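You operate a simulated robot arm through the tools that you are given. There is no shell and no other tool. Be economical: measure what you need, move in short steps, check, and stop when the job is done.

You run a simulated two-armed robot. Do the job below in one go: nothing can be reset, and whatever is moved stays where it is left.

JOB
Hold the blue tote on the top of the crate table steady with one hand and put the stem from the belt past gate 2 in it with the other.

Only the result counts: the job must be done as asked and must still hold three seconds after the hand-in. Knocking over, shifting, dropping, spilling or breaking anything else fails it.

ROBOT AND FRAMES
Two 6-joint arms with two-finger parallel grippers on one trunk, on a base that drives. Base frame: it is fixed to the floor where the robot stands at the start and does not move with it; the origin is under the middle of the robot, x ahead of it, y to its left, z up. Units: mm, degrees, N and s.
The left shoulder is at the start at [-77, 177, 832], the right one opposite. With the tool pointing down near the work surface each hand reaches from about 100 to 720 mm from the robot's upright axis, wherever it stands, measured 20 degrees to its own side. Places, roughly: blue tote [3000, 1500, 1000]. Payload 1.57 kg a hand.
The tool frame of a hand sits at the grasp point between the pads (the TCP): z along the fingers, y along the line on which they close. The tips reach 30 mm beyond it. The gripper opens to 80 mm. The fingers are 17 mm wide and 12 mm thick; the gripper's body (40 by 82 mm) begins 80 mm behind the TCP.
Orientation is told as [roll, pitch, yaw] about the base's x, y, z axes, in that order, counted from this pose: with the fingers straight down and closing along the base's y, the tool's x points along the base's -x, its y along +y and its z along -z.

CONTROLS
- The arms move only by the tool drive_tool. It takes "left_moves", "right_moves" or both (then of equal length, played together; a hand with none holds still); each is a list of rows, each a list of 7 numbers: the shift along the base's x, y, z in mm, then the turn, a rotation vector about the base's x, y, z in degrees, then the gripper command, from -1 (shut) to 1 (fully open), values between in proportion. In form: [[x, y, z, wx, wy, wz, hand], ...]. A call has 1 to 10 rows; each row shifts and turns the commanded pose from where the row before left it. Each row takes 0.2 s and may step no farther than 50 mm and 8.6 degrees from the row before; otherwise, or with a gripper value out of range, the whole call is refused. A pose out of reach is approached as far as the arm can. The call stops where the force on the tool passes 40 N (or 10 N more than at its start, if that is more) or the arm is blocked; 0.2 s more then pass. The fingers move at their own pace (about 72 mm/s each) and stop on an object; they squeeze with about 32 N. The grip force told is the motor's: it shows also when the fingers shut on nothing. Time passes only in rows, and 0.2 s behind the last, so rows that do not move let the fingers close. The reply holds the time, the measured pose of the TCP, the force on the tool along the base axes, the opening and the grip force, in the units named above and with some noise, with the torque about the TCP (base axes, N m) and any sound that the robot's microphone picked up.
- Cameras (640 x 400 px; columns grow to the right, rows downward): "scene" is now at [42.6, -21.2, 1572.2]; the picture's right is [-0.24, -0.97, 0.00], its down [-0.59, 0.15, -0.79] and it looks along [0.77, -0.19, -0.61] (base axes); focal length 250 px, centre (320, 200). "left" rides on the left gripper at [72, 7, -122] in its tool frame; the picture's right is [-0.09, 1.00, 0.00], its down [-0.84, -0.08, -0.54] and it looks along [-0.54, -0.05, 0.84] (tool axes); focal length 238 px, centre (320, 200). "right" rides on the right gripper at [72, -7, -122] in its tool frame; the picture's right is [0.09, 1.00, 0.00], its down [-0.84, 0.08, -0.54] and it looks along [-0.54, 0.05, 0.84] (tool axes); focal length 238 px, centre (320, 200). There is no depth. A picture from a camera that has moved, and an enlarged one, comes with that camera's place and axes in the base frame and with its lens.
- capture(camera): a new picture of that camera. It takes no simulated time.
- lift_body(by): slides the trunk up (or, below 0, down) by that many mm; the arms and the scene camera ride with it, the base frame stays. It gives what a move gives, with no picture.
- roll_base(legs): drives the robot by 1 to 6 legs, each [ahead, left, turn to the left] in mm, mm and degrees, along the robot's own axes; the way and the turn of a leg run together, so that a leg with both is an arc; at most 1500 mm and 180 degrees a leg. The arms and the cameras ride along, it lands a little off, and it stops where it bumps. It gives what a move gives.
- aim_head(pan, tilt): turns the head with the scene camera to pan (to the left, within 143 degrees either way) and tilt (down, from -29 to 69), counted from straight ahead of the robot. It gives what a move gives.
- zoom(camera, box): a new picture of the part [left, top, right, bottom] of that camera's present view, enlarged. It takes no simulated time.
- job_done(): hands the job in; it is judged then, once.

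Go step by step. Nothing tells you exact positions but the pictures and the camera data: compare them with the known pose of the tool, close in by small moves and look again before you grip or let go. The budget is 120 turns and 92 pictures, counting those below and the enlarged ones. Unless the task says otherwise, let go and move clear before handing in, and close with one line.

The tools are called as a command line: name --argument value ..., lists and objects as JSON in quotes. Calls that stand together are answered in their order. drive_tool: Moves the arms, as the interface text tells. Its arguments: {"type":"object","properties":{"left_moves":{"type":"array"},"right_moves":{"type":"array"}},"required":[]} The other tools are called the same way: lift_body (by) slides the trunk up or down; roll_base (legs) drives the base; aim_head (pan, tilt) turns the head that bears the scene camera; capture (camera) takes a picture; zoom (camera, box) takes an enlarged picture of a part of a camera's view; job_done () hands the job in.

At the start:

```text
time: 0.0
left_eef_pos: [439.9, 87.5, 1168.0]
left_orientation: [-0.1, 0.1, 0.0]
left_ft_force: [0.1, 0.4, 0.2]
left_moment: [-0.01, -0.02, -0.01]
left_gripper_width: 80.2
left_finger_force: 0.0
right_eef_pos: [436.4, -311.4, 1156.6]
right_orientation: [0.1, -0.1, 0.0]
right_ft_force: [-0.4, 0.4, -0.8]
right_moment: [0.01, 0.03, -0.02]
right_gripper_width: 80.0
right_finger_force: 0.0
trunk travel left (down, up): [-275.0, 53.0]
robot x, y, heading: [-0.3, -0.3, -0.1]
head pan, tilt: [-13.9, 37.4]
```

scene: 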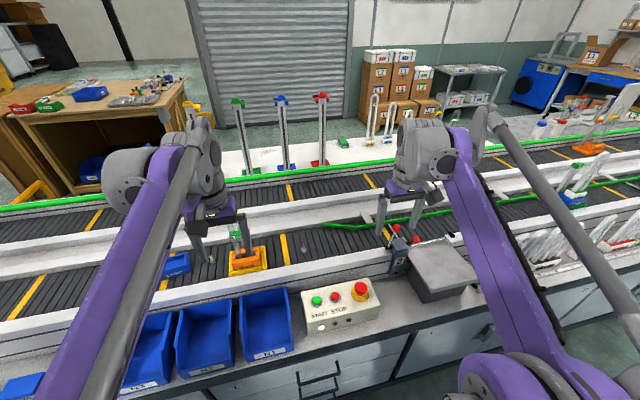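
right: 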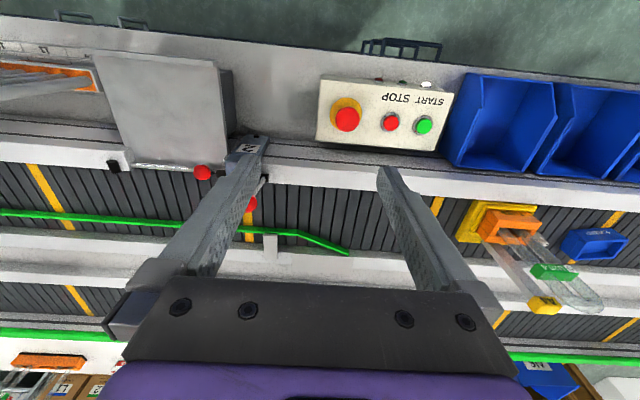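
left: 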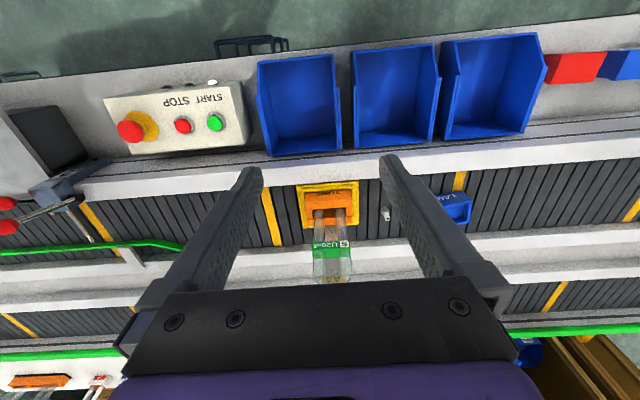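

I see a two-lane belt with a start/stop panel, a gate beside the right hand, and a wooden table far left that probably holds the blue tote. I'll look closer at the belt, the gate and the table.

zoom --camera "scene" --box '[160, 160, 420, 320]'

zoom --camera "scene" --box '[360, 120, 640, 300]'

zoom --camera "scene" --box '[0, 50, 240, 210]'

```text
2.46 times, centred on (290, 240) of scene
camera zoom: at [42.6, -21.2, 1572.2], right [-0.24, -0.97, 0.0], down [-0.59, 0.15, -0.79], along [0.77, -0.19, -0.61], focal length 616 px, centre (394, 102)
```

zoom: 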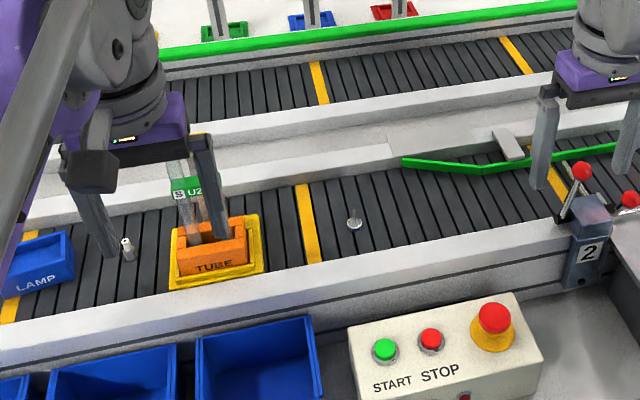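

```text
2.22 times, centred on (500, 210) of scene
camera zoom: at [42.6, -21.2, 1572.2], right [-0.24, -0.97, 0.0], down [-0.59, 0.15, -0.79], along [0.77, -0.19, -0.61], focal length 556 px, centre (-80, 178)
```

zoom: 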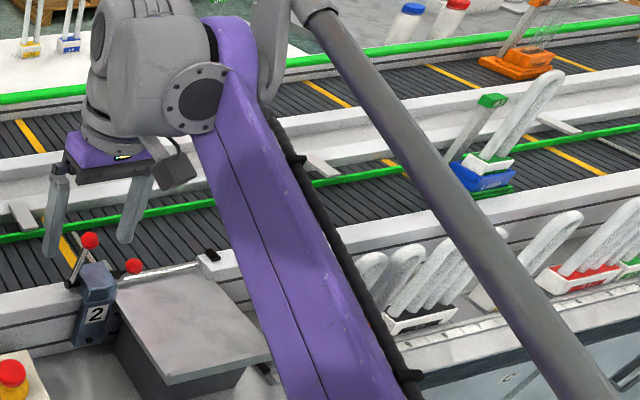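

```text
2.50 times, centred on (120, 130) of scene
camera zoom: at [42.6, -21.2, 1572.2], right [-0.24, -0.97, 0.0], down [-0.59, 0.15, -0.79], along [0.77, -0.19, -0.61], focal length 626 px, centre (820, 375)
```

zoom: 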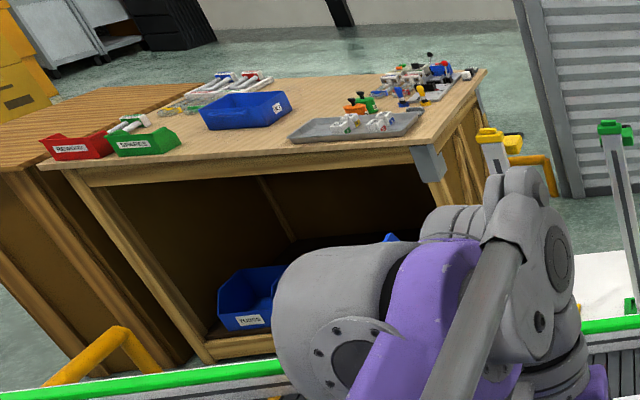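

The belt carries two small mushroom-like parts and several labelled carriers. Before deciding which one is the stem past gate 2, I'll look along the belt to the right and left.

aim_head --pan -50 --tilt 40

capture --camera "scene"

aim_head --pan 40 --tilt 35

capture --camera "scene"

```text
time: 1.0
left_eef_pos: [438.3, 88.3, 1167.2]
left_orientation: [-0.1, -0.1, 0.0]
left_ft_force: [-0.2, -0.3, 0.0]
left_moment: [0.0, 0.0, -0.01]
left_gripper_width: 80.1
left_finger_force: 0.1
right_eef_pos: [434.5, -311.0, 1157.5]
right_orientation: [0.0, 0.0, 0.1]
right_ft_force: [0.0, -0.6, 0.0]
right_moment: [0.0, -0.01, -0.01]
right_gripper_width: 80.2
right_finger_force: 0.0
trunk travel left (down, up): [-275.0, 53.0]
robot x, y, heading: [-1.3, -1.7, -0.3]
head pan, tilt: [-50.0, 40.0]
```

```text
85 pictures are left
camera scene: at [13.1, -65.5, 1568.4], right [-0.77, -0.64, 0.0], down [-0.41, 0.49, -0.77], along [0.49, -0.59, -0.64], focal length 250 px, centre (320, 200)
```

scene: 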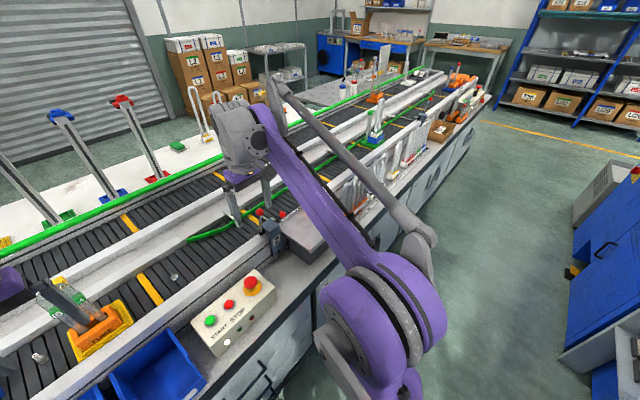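

```text
time: 2.7
left_eef_pos: [439.1, 87.0, 1167.9]
left_orientation: [-0.1, 0.1, 0.0]
left_ft_force: [0.6, -0.1, 0.1]
left_moment: [-0.02, 0.0, 0.0]
left_gripper_width: 80.1
left_finger_force: 0.0
right_eef_pos: [435.3, -312.5, 1157.7]
right_orientation: [0.0, 0.0, 0.0]
right_ft_force: [0.0, 0.0, -0.7]
right_moment: [-0.01, 0.02, 0.0]
right_gripper_width: 80.1
right_finger_force: 0.0
trunk travel left (down, up): [-275.0, 53.0]
robot x, y, heading: [-0.6, 1.5, -0.1]
head pan, tilt: [40.0, 35.0]
```

```text
84 pictures are left
camera scene: at [25.9, 56.2, 1575.9], right [0.64, -0.77, 0.0], down [-0.44, -0.37, -0.82], along [0.63, 0.53, -0.57], focal length 250 px, centre (320, 200)
```

scene: 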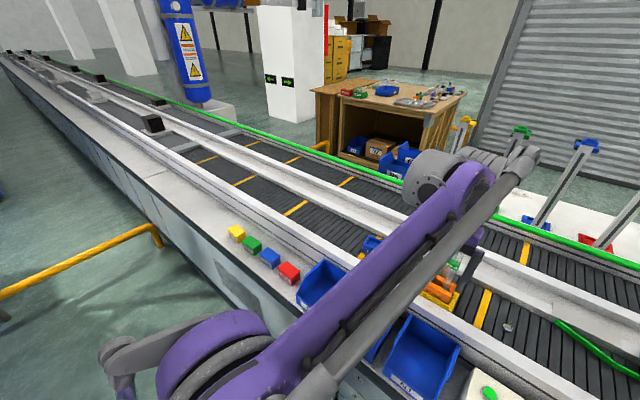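

The belt isn't moving: the mushroom part sits at about (630, -110) in every view. I'll zoom on the candidates and the text on the carriers.

zoom --camera "left" --box '[250, 160, 500, 300]'

zoom --camera "scene" --box '[310, 70, 480, 180]'

zoom --camera "right" --box '[0, 140, 360, 360]'

aim_head --pan -50 --tilt 25

zoom --camera "scene" --box '[200, 80, 520, 280]'

```text
2.56 times, centred on (375, 230) of left
camera zoom: at [366.3, 94.9, 1289.6], right [0.09, 1.0, 0.0], down [0.84, -0.08, 0.54], along [0.54, -0.05, -0.84], focal length 610 px, centre (179, 123)
```

zoom: 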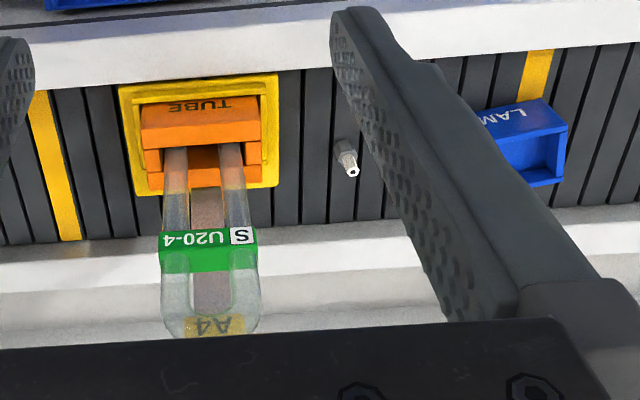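

```text
3.64 times, centred on (395, 125) of scene
camera zoom: at [25.9, 56.2, 1575.9], right [0.64, -0.77, 0.0], down [-0.44, -0.37, -0.82], along [0.63, 0.53, -0.57], focal length 911 px, centre (47, 473)
```

zoom: 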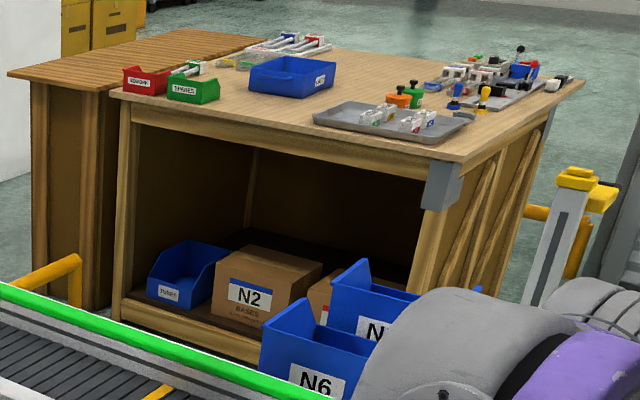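

```text
1.78 times, centred on (180, 250) of right
camera zoom: at [364.2, -317.0, 1279.6], right [-0.09, 1.0, 0.0], down [0.84, 0.08, 0.54], along [0.54, 0.05, -0.84], focal length 424 px, centre (569, 111)
```

zoom: 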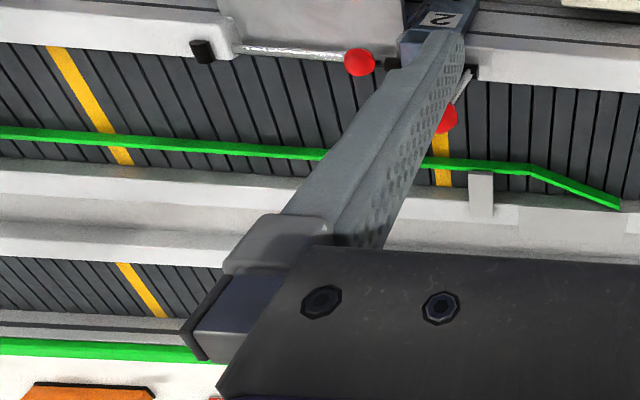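

```text
time: 4.3
left_eef_pos: [439.5, 88.0, 1167.9]
left_orientation: [0.0, -0.1, 0.0]
left_ft_force: [0.3, 0.5, -0.5]
left_moment: [0.03, 0.02, -0.04]
left_gripper_width: 80.2
left_finger_force: 0.1
right_eef_pos: [435.3, -310.4, 1157.3]
right_orientation: [0.0, 0.1, 0.0]
right_ft_force: [-0.2, -0.9, 0.5]
right_moment: [-0.02, 0.02, 0.02]
right_gripper_width: 80.0
right_finger_force: 0.0
trunk travel left (down, up): [-275.0, 53.0]
robot x, y, heading: [-0.1, 0.3, 0.4]
head pan, tilt: [-50.0, 25.0]
```

```text
2.00 times, centred on (360, 180) of scene
camera zoom: at [17.7, -70.9, 1591.7], right [-0.77, -0.64, 0.0], down [-0.27, 0.32, -0.91], along [0.58, -0.69, -0.42], focal length 501 px, centre (240, 240)
```

zoom: 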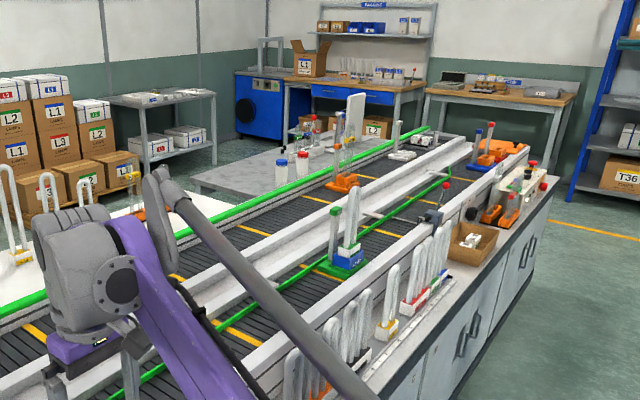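

Gate 1 seems to be at the far right, so the belt flows left and "past gate 2" lies to the left of it. Two small parts lie there, so I'll enlarge both.

aim_head --pan -2 --tilt 45

capture --camera "scene"

zoom --camera "left" --box '[370, 190, 410, 240]'

```text
time: 5.5
left_eef_pos: [437.8, 86.4, 1167.8]
left_orientation: [0.0, 0.0, 0.0]
left_ft_force: [1.2, 0.4, -0.4]
left_moment: [0.02, 0.0, -0.04]
left_gripper_width: 80.1
left_finger_force: 0.1
right_eef_pos: [434.7, -310.8, 1156.8]
right_orientation: [0.0, 0.0, 0.0]
right_ft_force: [0.3, 0.0, 0.0]
right_moment: [-0.02, -0.02, 0.0]
right_gripper_width: 80.0
right_finger_force: 0.1
trunk travel left (down, up): [-275.0, 53.0]
robot x, y, heading: [-0.9, 3.8, 0.2]
head pan, tilt: [-2.0, 45.0]
```

```text
79 pictures are left
camera scene: at [39.7, -3.3, 1561.1], right [-0.04, -1.0, 0.0], down [-0.71, 0.03, -0.71], along [0.71, -0.03, -0.71], focal length 250 px, centre (320, 200)
```

scene: 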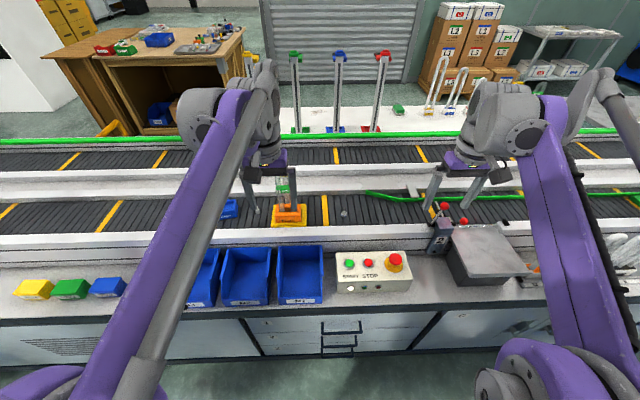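

```text
8.00 times, centred on (390, 215) of left
camera zoom: at [366.2, 94.9, 1289.5], right [0.09, 1.0, 0.0], down [0.84, -0.08, 0.54], along [0.54, -0.05, -0.84], focal length 1907 px, centre (-240, 80)
```

zoom: 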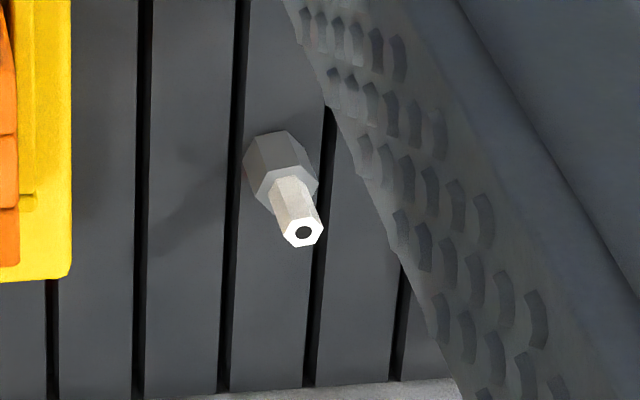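

zoom --camera "scene" --box '[325, 200, 365, 225]'

zoom --camera "scene" --box '[80, 20, 250, 130]'

```text
16.00 times, centred on (345, 212) of scene
camera zoom: at [39.7, -3.3, 1561.1], right [-0.04, -1.0, 0.0], down [-0.71, 0.03, -0.71], along [0.71, -0.03, -0.71], focal length 4007 px, centre (-80, 0)
```

zoom: 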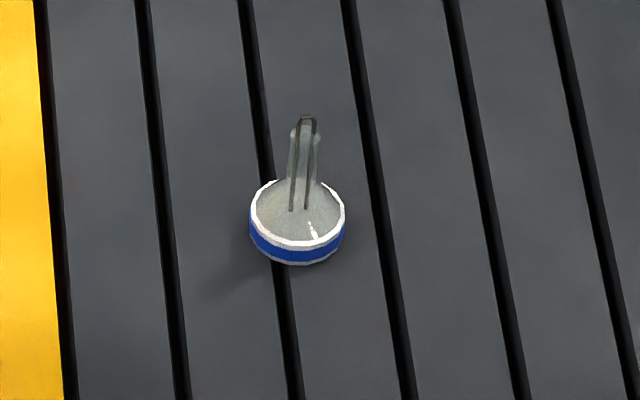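

```text
3.64 times, centred on (165, 75) of scene
camera zoom: at [39.7, -3.3, 1561.1], right [-0.04, -1.0, 0.0], down [-0.71, 0.03, -0.71], along [0.71, -0.03, -0.71], focal length 911 px, centre (884, 654)
```

zoom: 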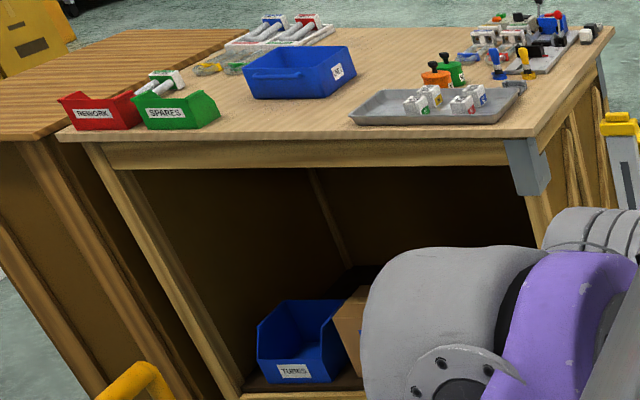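

The part at about (630, -112) is a lamp stem: a glass flare with a blue band and two lead wires, standing upright. The other part is a hex standoff. I'll move the right hand above the stem and shift the left hand out of the way.

drive_tool --right_moves '[[20, 40, 0, 0, 0, 0, 1], [20, 40, 0, 0, 0, 0, 1], [20, 40, 0, 0, 0, 0, 1], [20, 40, -20, 0, 0, 0, 1], [20, 36, -30, 0, 0, 0, 1]]' --left_moves '[[0, 20, 0, 0, 0, 0, 1], [0, 20, 0, 0, 0, 0, 1], [0, 20, 0, 0, 0, 0, 1], [0, 20, 0, 0, 0, 0, 1], [0, 20, 0, 0, 0, 0, 1]]'

capture --camera "right"

```text
refused: row 5 steps farther than a row can; nothing moved
```

```text
75 pictures are left
camera right: at [364.2, -317.0, 1279.5], right [-0.09, 1.0, 0.0], down [0.84, 0.08, 0.54], along [0.54, 0.05, -0.84], focal length 238 px, centre (320, 200)
```

right: 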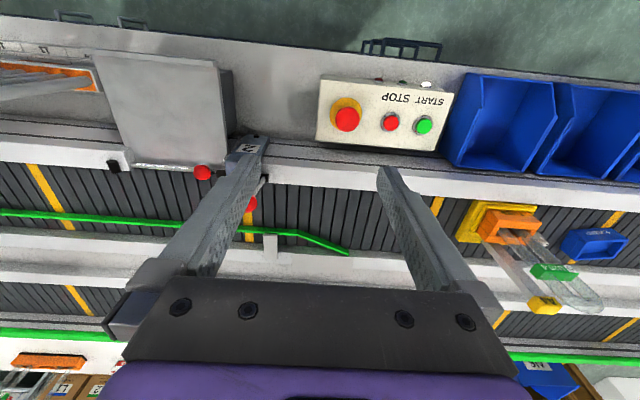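

A step was too long, so I'm sending it again with shorter ones.

drive_tool --right_moves '[[20, 40, 0, 0, 0, 0, 1], [20, 40, 0, 0, 0, 0, 1], [20, 40, 0, 0, 0, 0, 1], [20, 40, -15, 0, 0, 0, 1], [20, 36, -15, 0, 0, 0, 1], [0, 0, -20, 0, 0, 0, 1]]' --left_moves '[[0, 20, 0, 0, 0, 0, 1], [0, 20, 0, 0, 0, 0, 1], [0, 20, 0, 0, 0, 0, 1], [0, 20, 0, 0, 0, 0, 1], [0, 20, 0, 0, 0, 0, 1], [0, 0, 0, 0, 0, 0, 1]]'

capture --camera "right"

```text
time: 6.9
left_eef_pos: [439.2, 189.0, 1168.3]
left_orientation: [-0.1, 0.0, 0.0]
left_ft_force: [-0.2, -0.2, -0.8]
left_moment: [-0.02, -0.02, 0.01]
left_gripper_width: 80.0
left_finger_force: 0.0
right_eef_pos: [536.2, -116.0, 1107.7]
right_orientation: [0.0, 0.1, 0.0]
right_ft_force: [0.3, -0.8, -0.7]
right_moment: [0.02, 0.01, 0.05]
right_gripper_width: 79.9
right_finger_force: 0.0
trunk travel left (down, up): [-275.0, 53.0]
robot x, y, heading: [0.8, 3.4, 0.1]
head pan, tilt: [-2.0, 45.0]
```

```text
74 pictures are left
camera right: at [464.5, -121.4, 1231.0], right [-0.09, 1.0, 0.0], down [0.84, 0.08, 0.54], along [0.54, 0.05, -0.84], focal length 238 px, centre (320, 200)
```

right: 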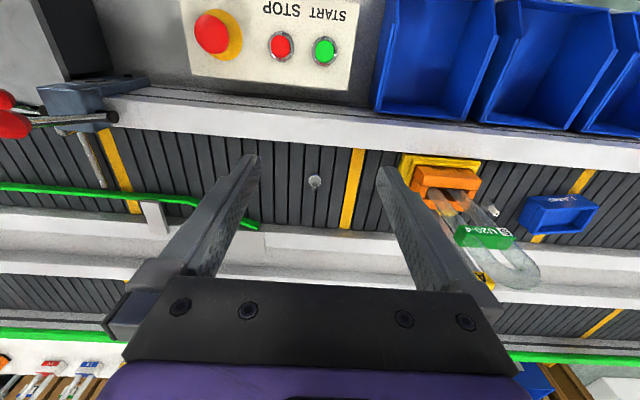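

I triangulate the stem at about (678, -116), with the belt at z ≈ 838. I'll close in above it and look again.

drive_tool --right_moves '[[40, 0, -25, 0, 0, 0, 1], [40, 0, -25, 0, 0, 0, 1], [30, 0, -35, 0, 0, 0, 1], [20, 0, -40, 0, 0, 0, 1], [0, 0, -25, 0, 0, 0, 1]]'

capture --camera "right"

```text
time: 8.1
left_eef_pos: [441.1, 189.1, 1168.0]
left_orientation: [0.0, 0.1, 0.0]
left_ft_force: [-0.1, -0.4, 0.1]
left_moment: [0.0, -0.01, -0.01]
left_gripper_width: 80.2
left_finger_force: 0.1
right_eef_pos: [666.2, -116.1, 958.3]
right_orientation: [-0.1, 0.0, -0.1]
right_ft_force: [0.5, 0.4, 0.3]
right_moment: [-0.02, -0.01, 0.02]
right_gripper_width: 80.0
right_finger_force: 0.0
trunk travel left (down, up): [-275.0, 53.0]
robot x, y, heading: [5.5, 2.4, -0.0]
head pan, tilt: [-2.0, 45.0]
```

```text
73 pictures are left
camera right: at [593.7, -121.1, 1081.1], right [-0.09, 1.0, 0.0], down [0.84, 0.08, 0.54], along [0.54, 0.05, -0.84], focal length 238 px, centre (320, 200)
```

right: 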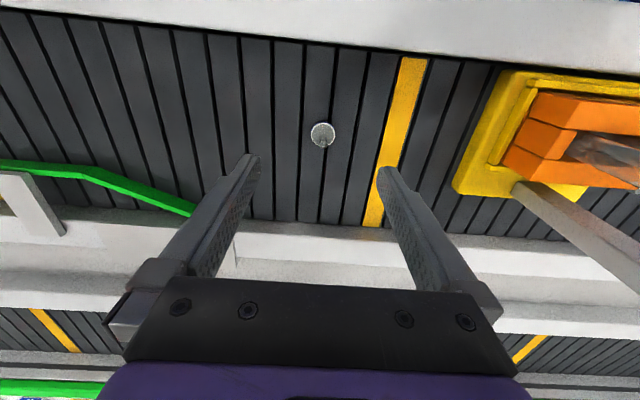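

The stem now reads about (662, -113), with its base around z 855. I'll line up and lower a little.

drive_tool --right_moves '[[-4, 3, -20, 0, 0, 0, 1], [0, 0, -20, 0, 0, 0, 1]]'

capture --camera "right"

zoom --camera "scene" --box '[290, 170, 400, 240]'

```text
time: 8.7
left_eef_pos: [440.6, 190.0, 1167.4]
left_orientation: [0.0, 0.0, 0.0]
left_ft_force: [-0.3, -0.3, 0.2]
left_moment: [0.0, -0.02, 0.02]
left_gripper_width: 79.8
left_finger_force: 0.0
right_eef_pos: [661.6, -112.7, 917.6]
right_orientation: [-0.1, -0.1, 0.0]
right_ft_force: [-0.5, -0.4, 0.2]
right_moment: [0.0, -0.02, -0.01]
right_gripper_width: 80.1
right_finger_force: 0.0
trunk travel left (down, up): [-275.0, 53.0]
robot x, y, heading: [-0.7, 0.1, 0.1]
head pan, tilt: [-2.0, 45.0]
```

```text
72 pictures are left
camera right: at [590.8, -118.3, 1040.2], right [-0.09, 1.0, 0.0], down [0.84, 0.08, 0.54], along [0.54, 0.05, -0.84], focal length 238 px, centre (320, 200)
```

right: 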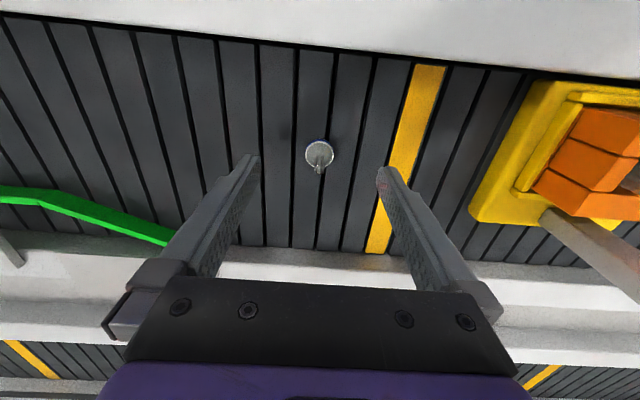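

```text
5.71 times, centred on (345, 205) of scene
camera zoom: at [39.8, -3.3, 1561.1], right [-0.03, -1.0, 0.0], down [-0.71, 0.02, -0.71], along [0.71, -0.02, -0.71], focal length 1431 px, centre (177, 171)
```

zoom: 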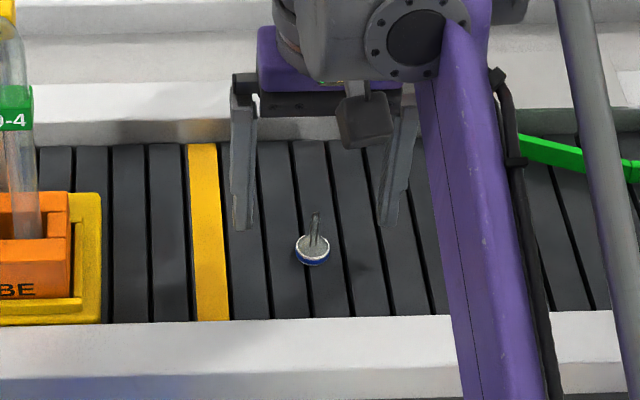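

The stem's base is at about (665, -113). I'll descend straddling it, then check again.

drive_tool --right_moves '[[4, 0, -15, 0, 0, 0, 1], [0, 0, -10, 0, 0, 0, 1]]'

capture --camera "right"

zoom --camera "scene" --box '[315, 185, 375, 225]'

```text
time: 9.3
left_eef_pos: [440.9, 188.7, 1169.1]
left_orientation: [-0.1, -0.1, 0.0]
left_ft_force: [0.3, 0.2, 0.1]
left_moment: [0.01, -0.01, -0.03]
left_gripper_width: 80.0
left_finger_force: 0.1
right_eef_pos: [667.3, -112.6, 892.5]
right_orientation: [0.0, 0.1, 0.0]
right_ft_force: [0.1, -0.8, 0.1]
right_moment: [0.0, -0.01, 0.02]
right_gripper_width: 80.2
right_finger_force: 0.1
trunk travel left (down, up): [-275.0, 53.0]
robot x, y, heading: [2.7, -1.8, 0.2]
head pan, tilt: [-2.0, 45.0]
```

```text
70 pictures are left
camera right: at [595.5, -118.7, 1015.1], right [-0.09, 1.0, 0.0], down [0.84, 0.08, 0.54], along [0.54, 0.05, -0.84], focal length 238 px, centre (320, 200)
```

right: 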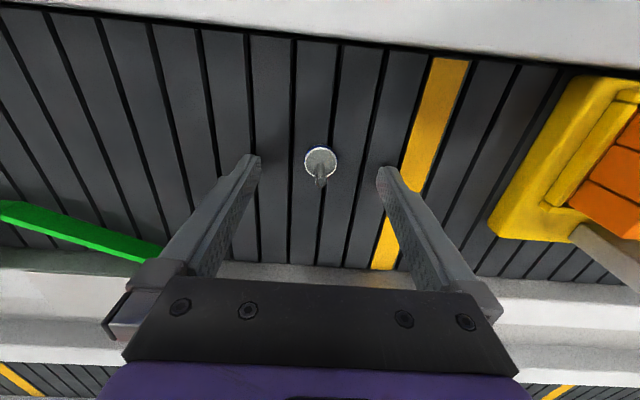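

```text
10.00 times, centred on (345, 205) of scene
camera zoom: at [39.7, -3.3, 1561.1], right [-0.03, -1.0, 0.0], down [-0.71, 0.02, -0.71], along [0.71, -0.02, -0.71], focal length 2504 px, centre (70, 150)
```

zoom: 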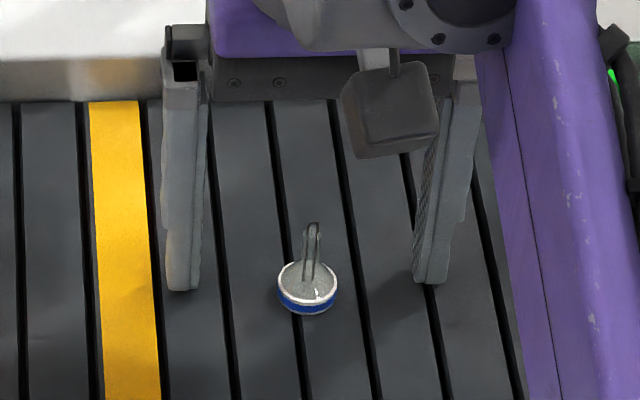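

The stem is centred between the pads, the belt is at z ≈ 850 and the flare is about 22 mm wide. I'll lower 7 mm and close until almost touching.

drive_tool --right_moves '[[0, 0, -7, 0, 0, 0, 1], [0, 0, 0, 0, 0, 0, 0.2], [0, 0, 0, 0, 0, 0, -0.25], [0, 0, 0, 0, 0, 0, -0.25]]'

capture --camera "right"

zoom --camera "scene" --box '[315, 185, 375, 225]'

```text
time: 10.3
left_eef_pos: [439.3, 189.3, 1168.8]
left_orientation: [-0.1, 0.0, 0.0]
left_ft_force: [-0.6, -0.3, 0.7]
left_moment: [0.04, -0.02, 0.01]
left_gripper_width: 80.1
left_finger_force: 0.2
right_eef_pos: [666.2, -111.6, 890.2]
right_orientation: [0.1, 0.0, 0.0]
right_ft_force: [-4.1, -3.5, 22.9]
right_moment: [-1.03, 0.03, -0.16]
right_gripper_width: 42.2
right_finger_force: 6.8
right hand out of reach, approached as far as the arm can: row 1
trunk travel left (down, up): [-275.0, 53.0]
robot x, y, heading: [-2.1, 1.8, 0.0]
head pan, tilt: [-2.0, 45.0]
stopped in row 4 (right hand): the force on the tool passed its limit at 60 N (the readings are from after the stop); the commanded pose is now the measured one
```

```text
68 pictures are left
camera right: at [596.0, -118.5, 1012.9], right [-0.09, 1.0, 0.0], down [0.84, 0.08, 0.54], along [0.54, 0.05, -0.84], focal length 238 px, centre (320, 200)
```

right: 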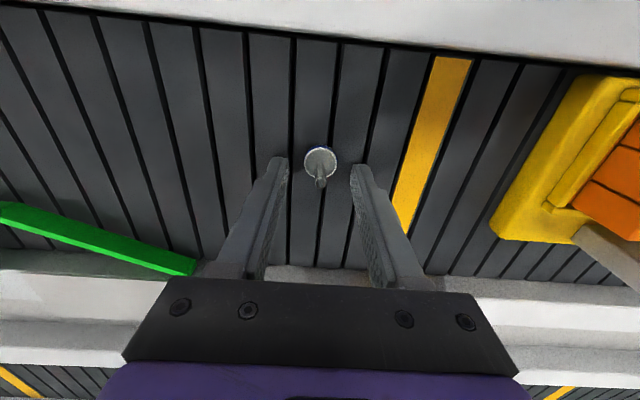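

```text
10.00 times, centred on (345, 205) of scene
camera zoom: at [36.9, -3.3, 1561.0], right [-0.03, -1.0, 0.0], down [-0.71, 0.02, -0.71], along [0.71, -0.02, -0.71], focal length 2504 px, centre (70, 150)
```

zoom: 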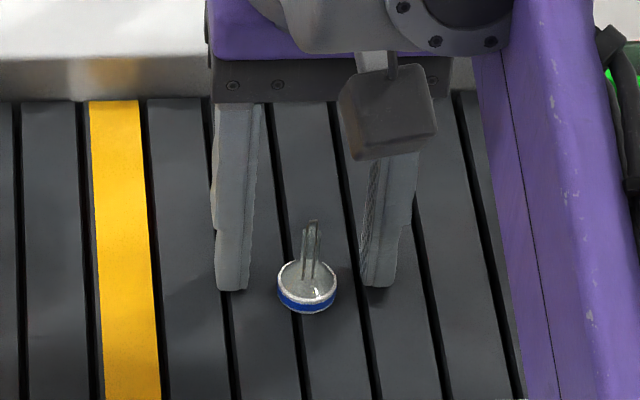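

The fingertips are touching the belt, so it's at z ≈ 860, and that puts the stem at x ≈ 661. I'll raise 4 mm, shift back 5 mm and close gently.

drive_tool --right_moves '[[0, 0, 4, 0, 0, 0, 0.05], [-5, 0, 0, 0, 0, 0, 0.05], [0, 0, 0, 0, 0, 0, -0.25]]'

capture --camera "right"

zoom --camera "scene" --box '[315, 185, 375, 225]'

```text
time: 11.1
left_eef_pos: [440.4, 189.9, 1168.8]
left_orientation: [-0.1, 0.1, 0.0]
left_ft_force: [0.0, -0.4, 0.1]
left_moment: [0.0, -0.02, -0.01]
left_gripper_width: 80.0
left_finger_force: 0.1
right_eef_pos: [665.8, -112.5, 891.0]
right_orientation: [0.2, 0.1, 0.1]
right_ft_force: [0.4, -0.3, -0.8]
right_moment: [0.01, 0.02, -0.02]
right_gripper_width: 29.9
right_finger_force: 0.0
trunk travel left (down, up): [-275.0, 53.0]
robot x, y, heading: [-1.6, -1.3, -0.1]
head pan, tilt: [-2.0, 45.0]
```

```text
66 pictures are left
camera right: at [595.3, -117.2, 1015.2], right [-0.09, 1.0, 0.0], down [0.84, 0.08, 0.54], along [0.54, 0.05, -0.84], focal length 238 px, centre (320, 200)
```

right: 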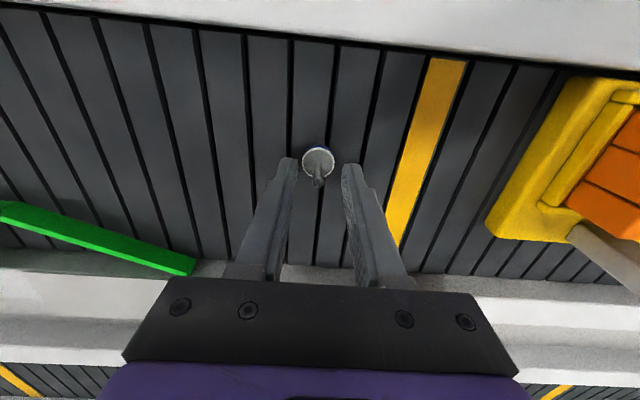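

```text
10.00 times, centred on (345, 205) of scene
camera zoom: at [39.8, -3.1, 1561.0], right [-0.03, -1.0, 0.0], down [-0.71, 0.02, -0.71], along [0.71, -0.02, -0.71], focal length 2504 px, centre (70, 150)
```

zoom: 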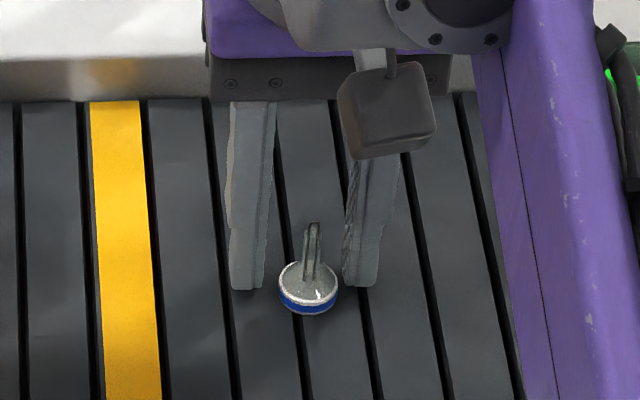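

The pads still sit about 7 mm beyond the stem's centre. I'll shift back and check.

drive_tool --right_moves '[[-7, 0, 0, 0, 0, 0, -0.25], [0, 0, 0, 0, 0, 0, -0.25]]'

zoom --camera "scene" --box '[315, 185, 375, 225]'

zoom --camera "right" --box '[260, 120, 380, 200]'

```text
time: 11.7
left_eef_pos: [439.7, 189.4, 1168.0]
left_orientation: [0.1, 0.0, -0.1]
left_ft_force: [-0.3, -0.5, 0.1]
left_moment: [-0.01, 0.02, -0.02]
left_gripper_width: 79.9
left_finger_force: 0.0
right_eef_pos: [664.8, -111.1, 895.6]
right_orientation: [0.0, 0.0, 0.1]
right_ft_force: [0.3, -0.3, 0.4]
right_moment: [-0.03, -0.03, 0.03]
right_gripper_width: 30.2
right_finger_force: 0.1
right hand out of reach, approached as far as the arm can: row 1
trunk travel left (down, up): [-275.0, 53.0]
robot x, y, heading: [2.5, -0.8, -0.2]
head pan, tilt: [-2.0, 45.0]
```

```text
10.00 times, centred on (345, 205) of scene
camera zoom: at [39.9, -3.2, 1561.1], right [-0.03, -1.0, 0.0], down [-0.71, 0.02, -0.71], along [0.71, -0.02, -0.71], focal length 2504 px, centre (70, 150)
```

zoom: 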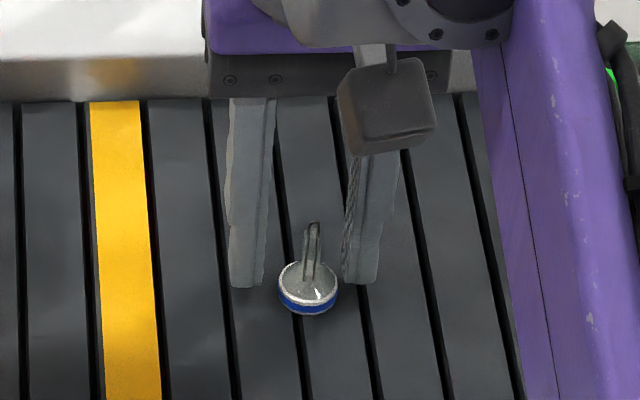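

```text
5.00 times, centred on (320, 160) of right
camera zoom: at [593.8, -116.8, 1018.3], right [-0.09, 1.0, 0.0], down [0.84, 0.08, 0.54], along [0.54, 0.05, -0.84], focal length 1192 px, centre (320, 400)
```

zoom: 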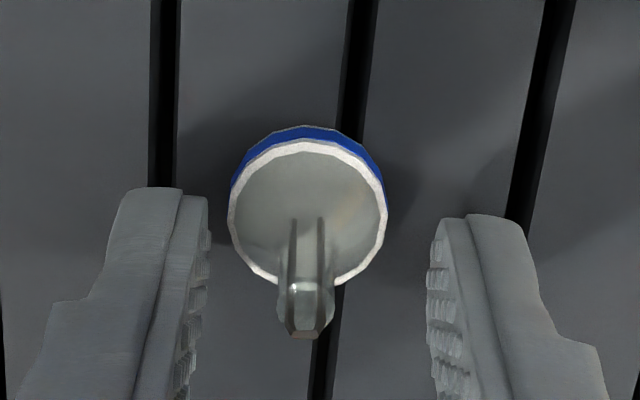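

The arm is near a reach limit in this posture. I'll raise the hand clear, lower the trunk to improve the posture, and approach again.

drive_tool --right_moves '[[0, 0, 5, 0, 0, 0, 0.4], [0, 0, 35, 0, 0, 0, 0.4], [-10, 0, 40, 0, 0, 0, 0.4], [0, 0, 30, 0, 0, 0, 0.4]]'

lift_body --by -80

capture --camera "right"

capture --camera "scene"

```text
time: 12.7
left_eef_pos: [438.4, 190.1, 1168.9]
left_orientation: [0.0, 0.1, 0.0]
left_ft_force: [-0.1, -0.1, 0.3]
left_moment: [0.0, -0.02, 0.01]
left_gripper_width: 80.0
left_finger_force: 0.2
right_eef_pos: [653.2, -110.5, 1004.1]
right_orientation: [0.1, 0.0, 0.1]
right_ft_force: [0.3, 0.1, 0.0]
right_moment: [-0.02, -0.03, 0.01]
right_gripper_width: 55.8
right_finger_force: 0.0
trunk travel left (down, up): [-275.0, 53.0]
robot x, y, heading: [5.0, 2.2, -0.0]
head pan, tilt: [-2.0, 45.0]
```

```text
time: 13.9
left_eef_pos: [439.7, 190.1, 1088.2]
left_orientation: [0.0, 0.0, 0.1]
left_ft_force: [-0.3, 1.2, 0.4]
left_moment: [-0.01, -0.02, 0.04]
left_gripper_width: 80.1
left_finger_force: 0.0
right_eef_pos: [636.1, -111.8, 893.2]
right_orientation: [0.1, 2.5, 0.1]
right_ft_force: [0.4, -1.0, -0.5]
right_moment: [-0.01, -0.02, -0.01]
right_gripper_width: 56.0
right_finger_force: 0.1
trunk travel left (down, up): [-195.0, 133.0]
robot x, y, heading: [2.7, 3.7, -0.1]
head pan, tilt: [-2.0, 45.0]
```

```text
62 pictures are left
camera right: at [569.5, -117.8, 1019.5], right [-0.09, 1.0, 0.01], down [0.86, 0.08, 0.51], along [0.5, 0.05, -0.86], focal length 238 px, centre (320, 200)
```

right: 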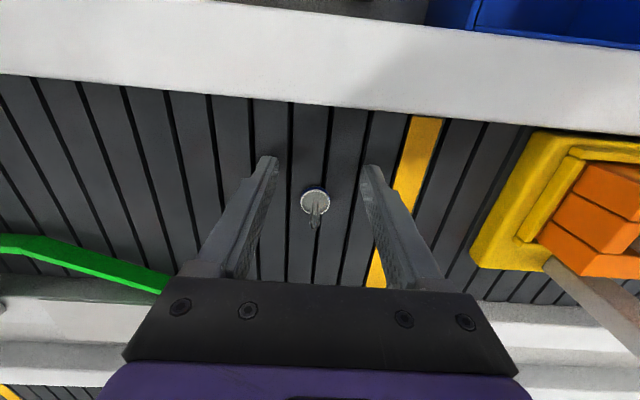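

```text
61 pictures are left
camera scene: at [42.9, -3.2, 1479.8], right [-0.03, -1.0, 0.0], down [-0.71, 0.02, -0.71], along [0.71, -0.02, -0.71], focal length 250 px, centre (320, 200)
```

scene: 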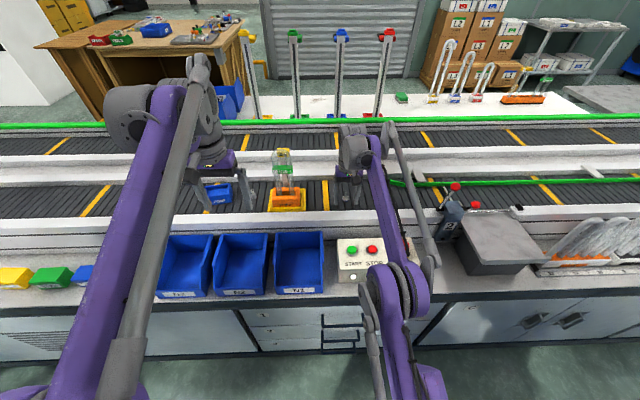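

The right arm changed posture more than I expected as the trunk lowered. I'll check whether its elbow is near the panel.

zoom --camera "scene" --box '[310, 120, 480, 400]'

capture --camera "left"

```text
1.43 times, centred on (395, 260) of scene
camera zoom: at [42.9, -3.2, 1479.8], right [-0.03, -1.0, 0.0], down [-0.71, 0.02, -0.71], along [0.71, -0.02, -0.71], focal length 358 px, centre (213, 114)
```

zoom: 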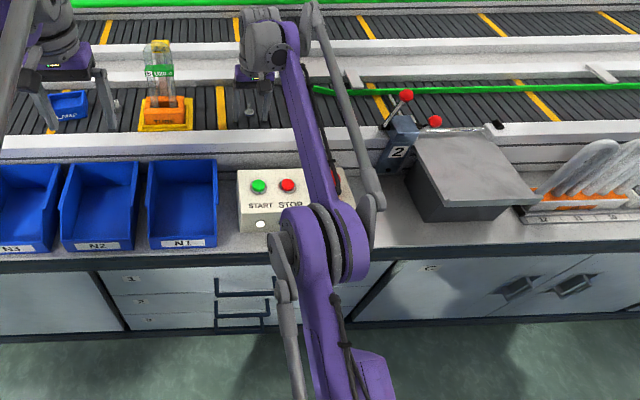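

```text
59 pictures are left
camera left: at [368.3, 196.8, 1209.4], right [0.09, 1.0, 0.0], down [0.84, -0.08, 0.54], along [0.54, -0.05, -0.84], focal length 238 px, centre (320, 200)
```

left: 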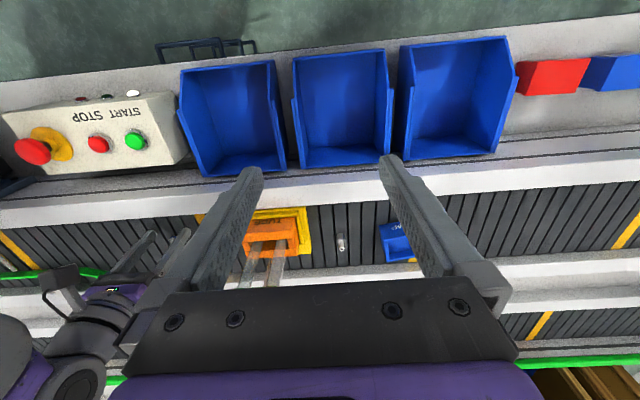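

Nothing is touching. The hand just came down about 25 mm short of the stem with a slight pitch. I'll level it, raise it slightly, and see how it responds.

drive_tool --right_moves '[[0, 0, 10, 0, -1.2, 0, 0.4], [0, 0, 10, 0, -1.2, 0, 0.4]]'

```text
time: 14.5
left_eef_pos: [440.1, 189.1, 1088.8]
left_orientation: [0.0, -0.1, 0.0]
left_ft_force: [0.8, -0.1, 0.2]
left_moment: [0.01, -0.01, 0.0]
left_gripper_width: 79.8
left_finger_force: 0.1
right_eef_pos: [636.2, -111.7, 913.1]
right_orientation: [0.1, -0.1, 0.1]
right_ft_force: [-0.3, 0.2, -0.3]
right_moment: [-0.02, -0.01, -0.01]
right_gripper_width: 55.9
right_finger_force: 0.0
trunk travel left (down, up): [-195.0, 133.0]
robot x, y, heading: [1.1, -0.3, 0.0]
head pan, tilt: [-2.0, 45.0]
```

The hand responds well now. I'll move forward over the stem and lower slightly.

drive_tool --right_moves '[[12, 0, 0, 0, 0, 0, 0.4], [11, 0, 0, 0, 0, 0, 0.4], [0, 0, -10, 0, 0, 0, 0.2]]'

zoom --camera "right" --box '[260, 120, 380, 200]'

zoom --camera "scene" --box '[315, 170, 375, 210]'

```text
time: 15.3
left_eef_pos: [440.3, 190.2, 1088.3]
left_orientation: [0.0, 0.0, -0.1]
left_ft_force: [-1.2, 0.2, 0.0]
left_moment: [0.0, 0.04, 0.0]
left_gripper_width: 80.0
left_finger_force: 0.0
right_eef_pos: [635.1, -112.4, 903.8]
right_orientation: [0.1, 0.0, 0.0]
right_ft_force: [-0.2, 0.7, 0.1]
right_moment: [-0.01, -0.02, -0.03]
right_gripper_width: 48.1
right_finger_force: 0.1
right hand out of reach, approached as far as the arm can: row 1, 2
trunk travel left (down, up): [-195.0, 133.0]
robot x, y, heading: [-1.2, 1.2, -0.0]
head pan, tilt: [-2.0, 45.0]
```

```text
5.00 times, centred on (320, 160) of right
camera zoom: at [563.6, -118.2, 1025.9], right [-0.09, 1.0, 0.0], down [0.84, 0.08, 0.54], along [0.54, 0.05, -0.84], focal length 1192 px, centre (320, 400)
```

zoom: 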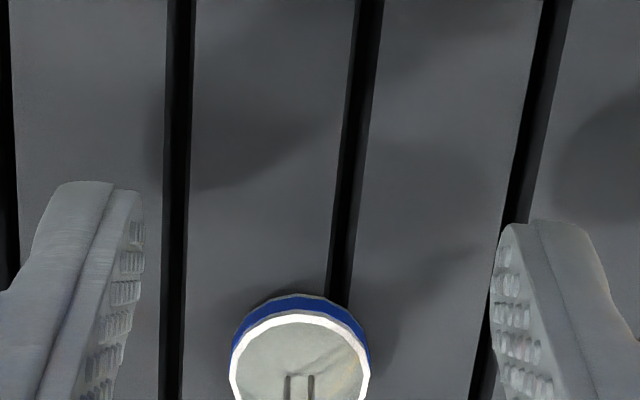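

```text
10.00 times, centred on (345, 190) of scene
camera zoom: at [42.4, -3.2, 1479.8], right [-0.03, -1.0, 0.0], down [-0.71, 0.02, -0.71], along [0.71, -0.02, -0.71], focal length 2504 px, centre (70, 300)
```

zoom: 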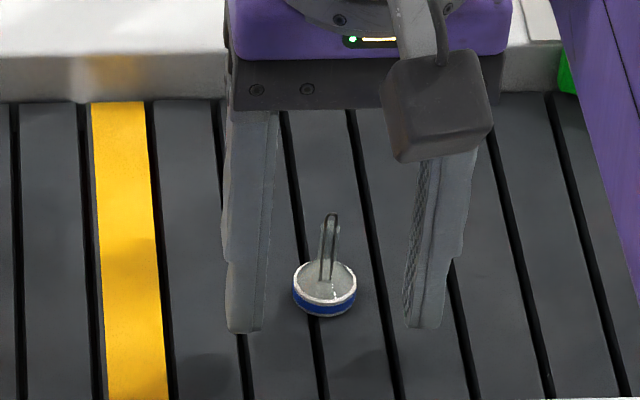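

The arm's horizontal reach shrinks as the trunk drops, so I did the wrong thing. I'll raise the trunk instead; the hand rises with it straight off the stem.

lift_body --by 128

```text
time: 16.9
left_eef_pos: [439.8, 188.6, 1216.8]
left_orientation: [0.0, 0.0, 0.0]
left_ft_force: [-0.1, -0.4, -0.7]
left_moment: [0.0, -0.02, -0.01]
left_gripper_width: 79.9
left_finger_force: 0.1
right_eef_pos: [635.3, -112.0, 1030.6]
right_orientation: [0.0, 0.0, 0.1]
right_ft_force: [-0.5, 0.3, -0.4]
right_moment: [0.0, 0.03, 0.02]
right_gripper_width: 48.1
right_finger_force: 0.1
trunk travel left (down, up): [-323.0, 5.0]
robot x, y, heading: [1.7, 1.9, 0.0]
head pan, tilt: [-2.0, 45.0]
```

drive_tool --right_moves '[[9, 0, -30, 0, 0, 0, 0.4], [9, 0, -30, 0, 0, 0, 0.4], [8, 0, -30, 0, 0, 0, 0.4], [0, 0, -20, 0, 0, 0, 0.4], [0, 0, 0, 0, 0, 0, 0.4]]'

zoom --camera "right" --box '[260, 120, 380, 200]'

zoom --camera "scene" --box '[315, 190, 375, 230]'

```text
time: 18.1
left_eef_pos: [441.0, 189.0, 1216.5]
left_orientation: [0.1, -0.1, 0.1]
left_ft_force: [0.0, -0.4, 0.0]
left_moment: [0.0, -0.02, -0.05]
left_gripper_width: 80.0
left_finger_force: 0.0
right_eef_pos: [662.0, -111.4, 917.6]
right_orientation: [0.1, 0.0, 0.0]
right_ft_force: [-1.1, 0.6, -0.3]
right_moment: [0.0, 0.02, 0.0]
right_gripper_width: 56.4
right_finger_force: 0.1
trunk travel left (down, up): [-323.0, 5.0]
robot x, y, heading: [1.7, 0.9, -0.0]
head pan, tilt: [-2.0, 45.0]
```

```text
5.00 times, centred on (320, 160) of right
camera zoom: at [590.2, -117.4, 1042.2], right [-0.09, 1.0, 0.0], down [0.84, 0.08, 0.54], along [0.54, 0.05, -0.84], focal length 1192 px, centre (320, 400)
```

zoom: 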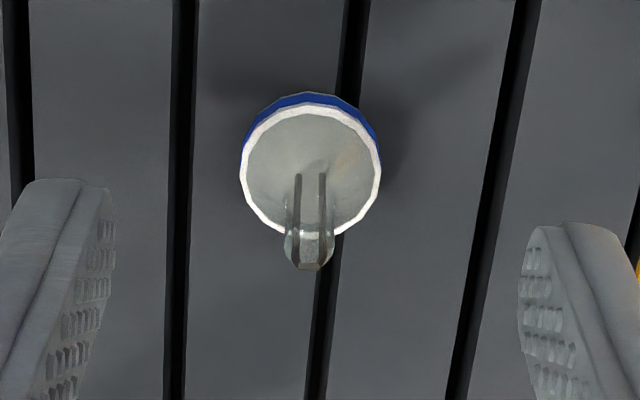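

```text
10.00 times, centred on (345, 210) of scene
camera zoom: at [37.4, -3.1, 1612.3], right [-0.03, -1.0, 0.0], down [-0.71, 0.02, -0.71], along [0.71, -0.02, -0.71], focal length 2504 px, centre (70, 100)
```

zoom: 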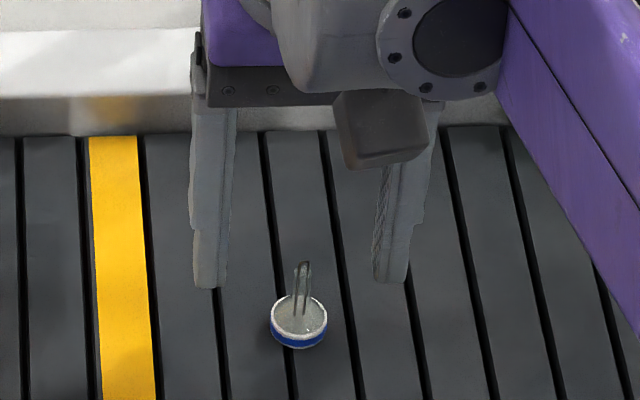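

I now put the stem's rim centre at about (658, -112, 872). I'll align and lower so the tips sit just above the belt.

drive_tool --right_moves '[[-3, -1, -10, 0, 0, 0, 0.2], [0, 0, -8, 0, 0, 0, 0.0], [0, 0, -6, 0, 0, 0, -0.2], [0, 0, 0, 0, 0, 0, -0.2]]'

zoom --camera "right" --box '[260, 120, 380, 200]'

zoom --camera "scene" --box '[315, 190, 375, 230]'

```text
time: 19.1
left_eef_pos: [440.3, 189.6, 1216.4]
left_orientation: [0.0, -0.1, 0.0]
left_ft_force: [-0.4, -0.2, 0.4]
left_moment: [0.0, 0.02, -0.01]
left_gripper_width: 80.2
left_finger_force: 0.1
right_eef_pos: [659.0, -111.8, 898.1]
right_orientation: [0.1, 0.0, 0.1]
right_ft_force: [-0.4, 0.0, -0.5]
right_moment: [0.02, 0.0, -0.02]
right_gripper_width: 32.3
right_finger_force: 0.1
trunk travel left (down, up): [-323.0, 5.0]
robot x, y, heading: [-4.0, -1.5, -0.1]
head pan, tilt: [-2.0, 45.0]
```

```text
5.00 times, centred on (320, 160) of right
camera zoom: at [587.7, -118.5, 1019.7], right [-0.09, 1.0, 0.0], down [0.84, 0.08, 0.54], along [0.54, 0.05, -0.84], focal length 1192 px, centre (320, 400)
```

zoom: 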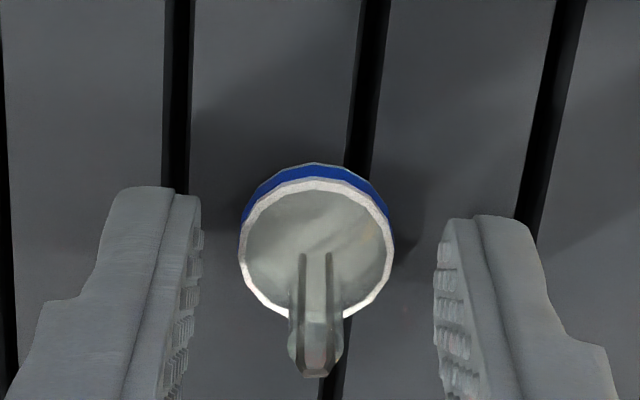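

```text
10.00 times, centred on (345, 210) of scene
camera zoom: at [37.6, -3.1, 1612.3], right [-0.03, -1.0, 0.0], down [-0.71, 0.02, -0.71], along [0.71, -0.02, -0.71], focal length 2504 px, centre (70, 100)
```

zoom: 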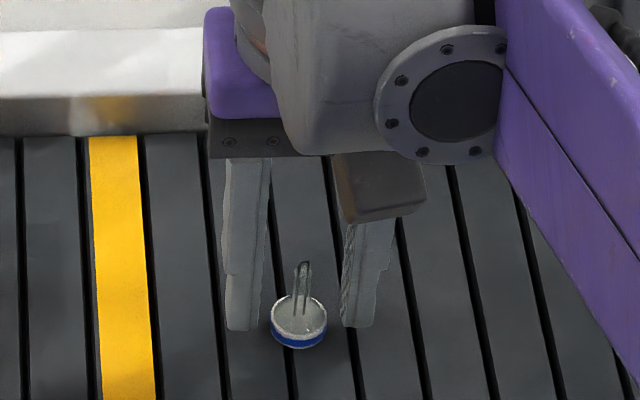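

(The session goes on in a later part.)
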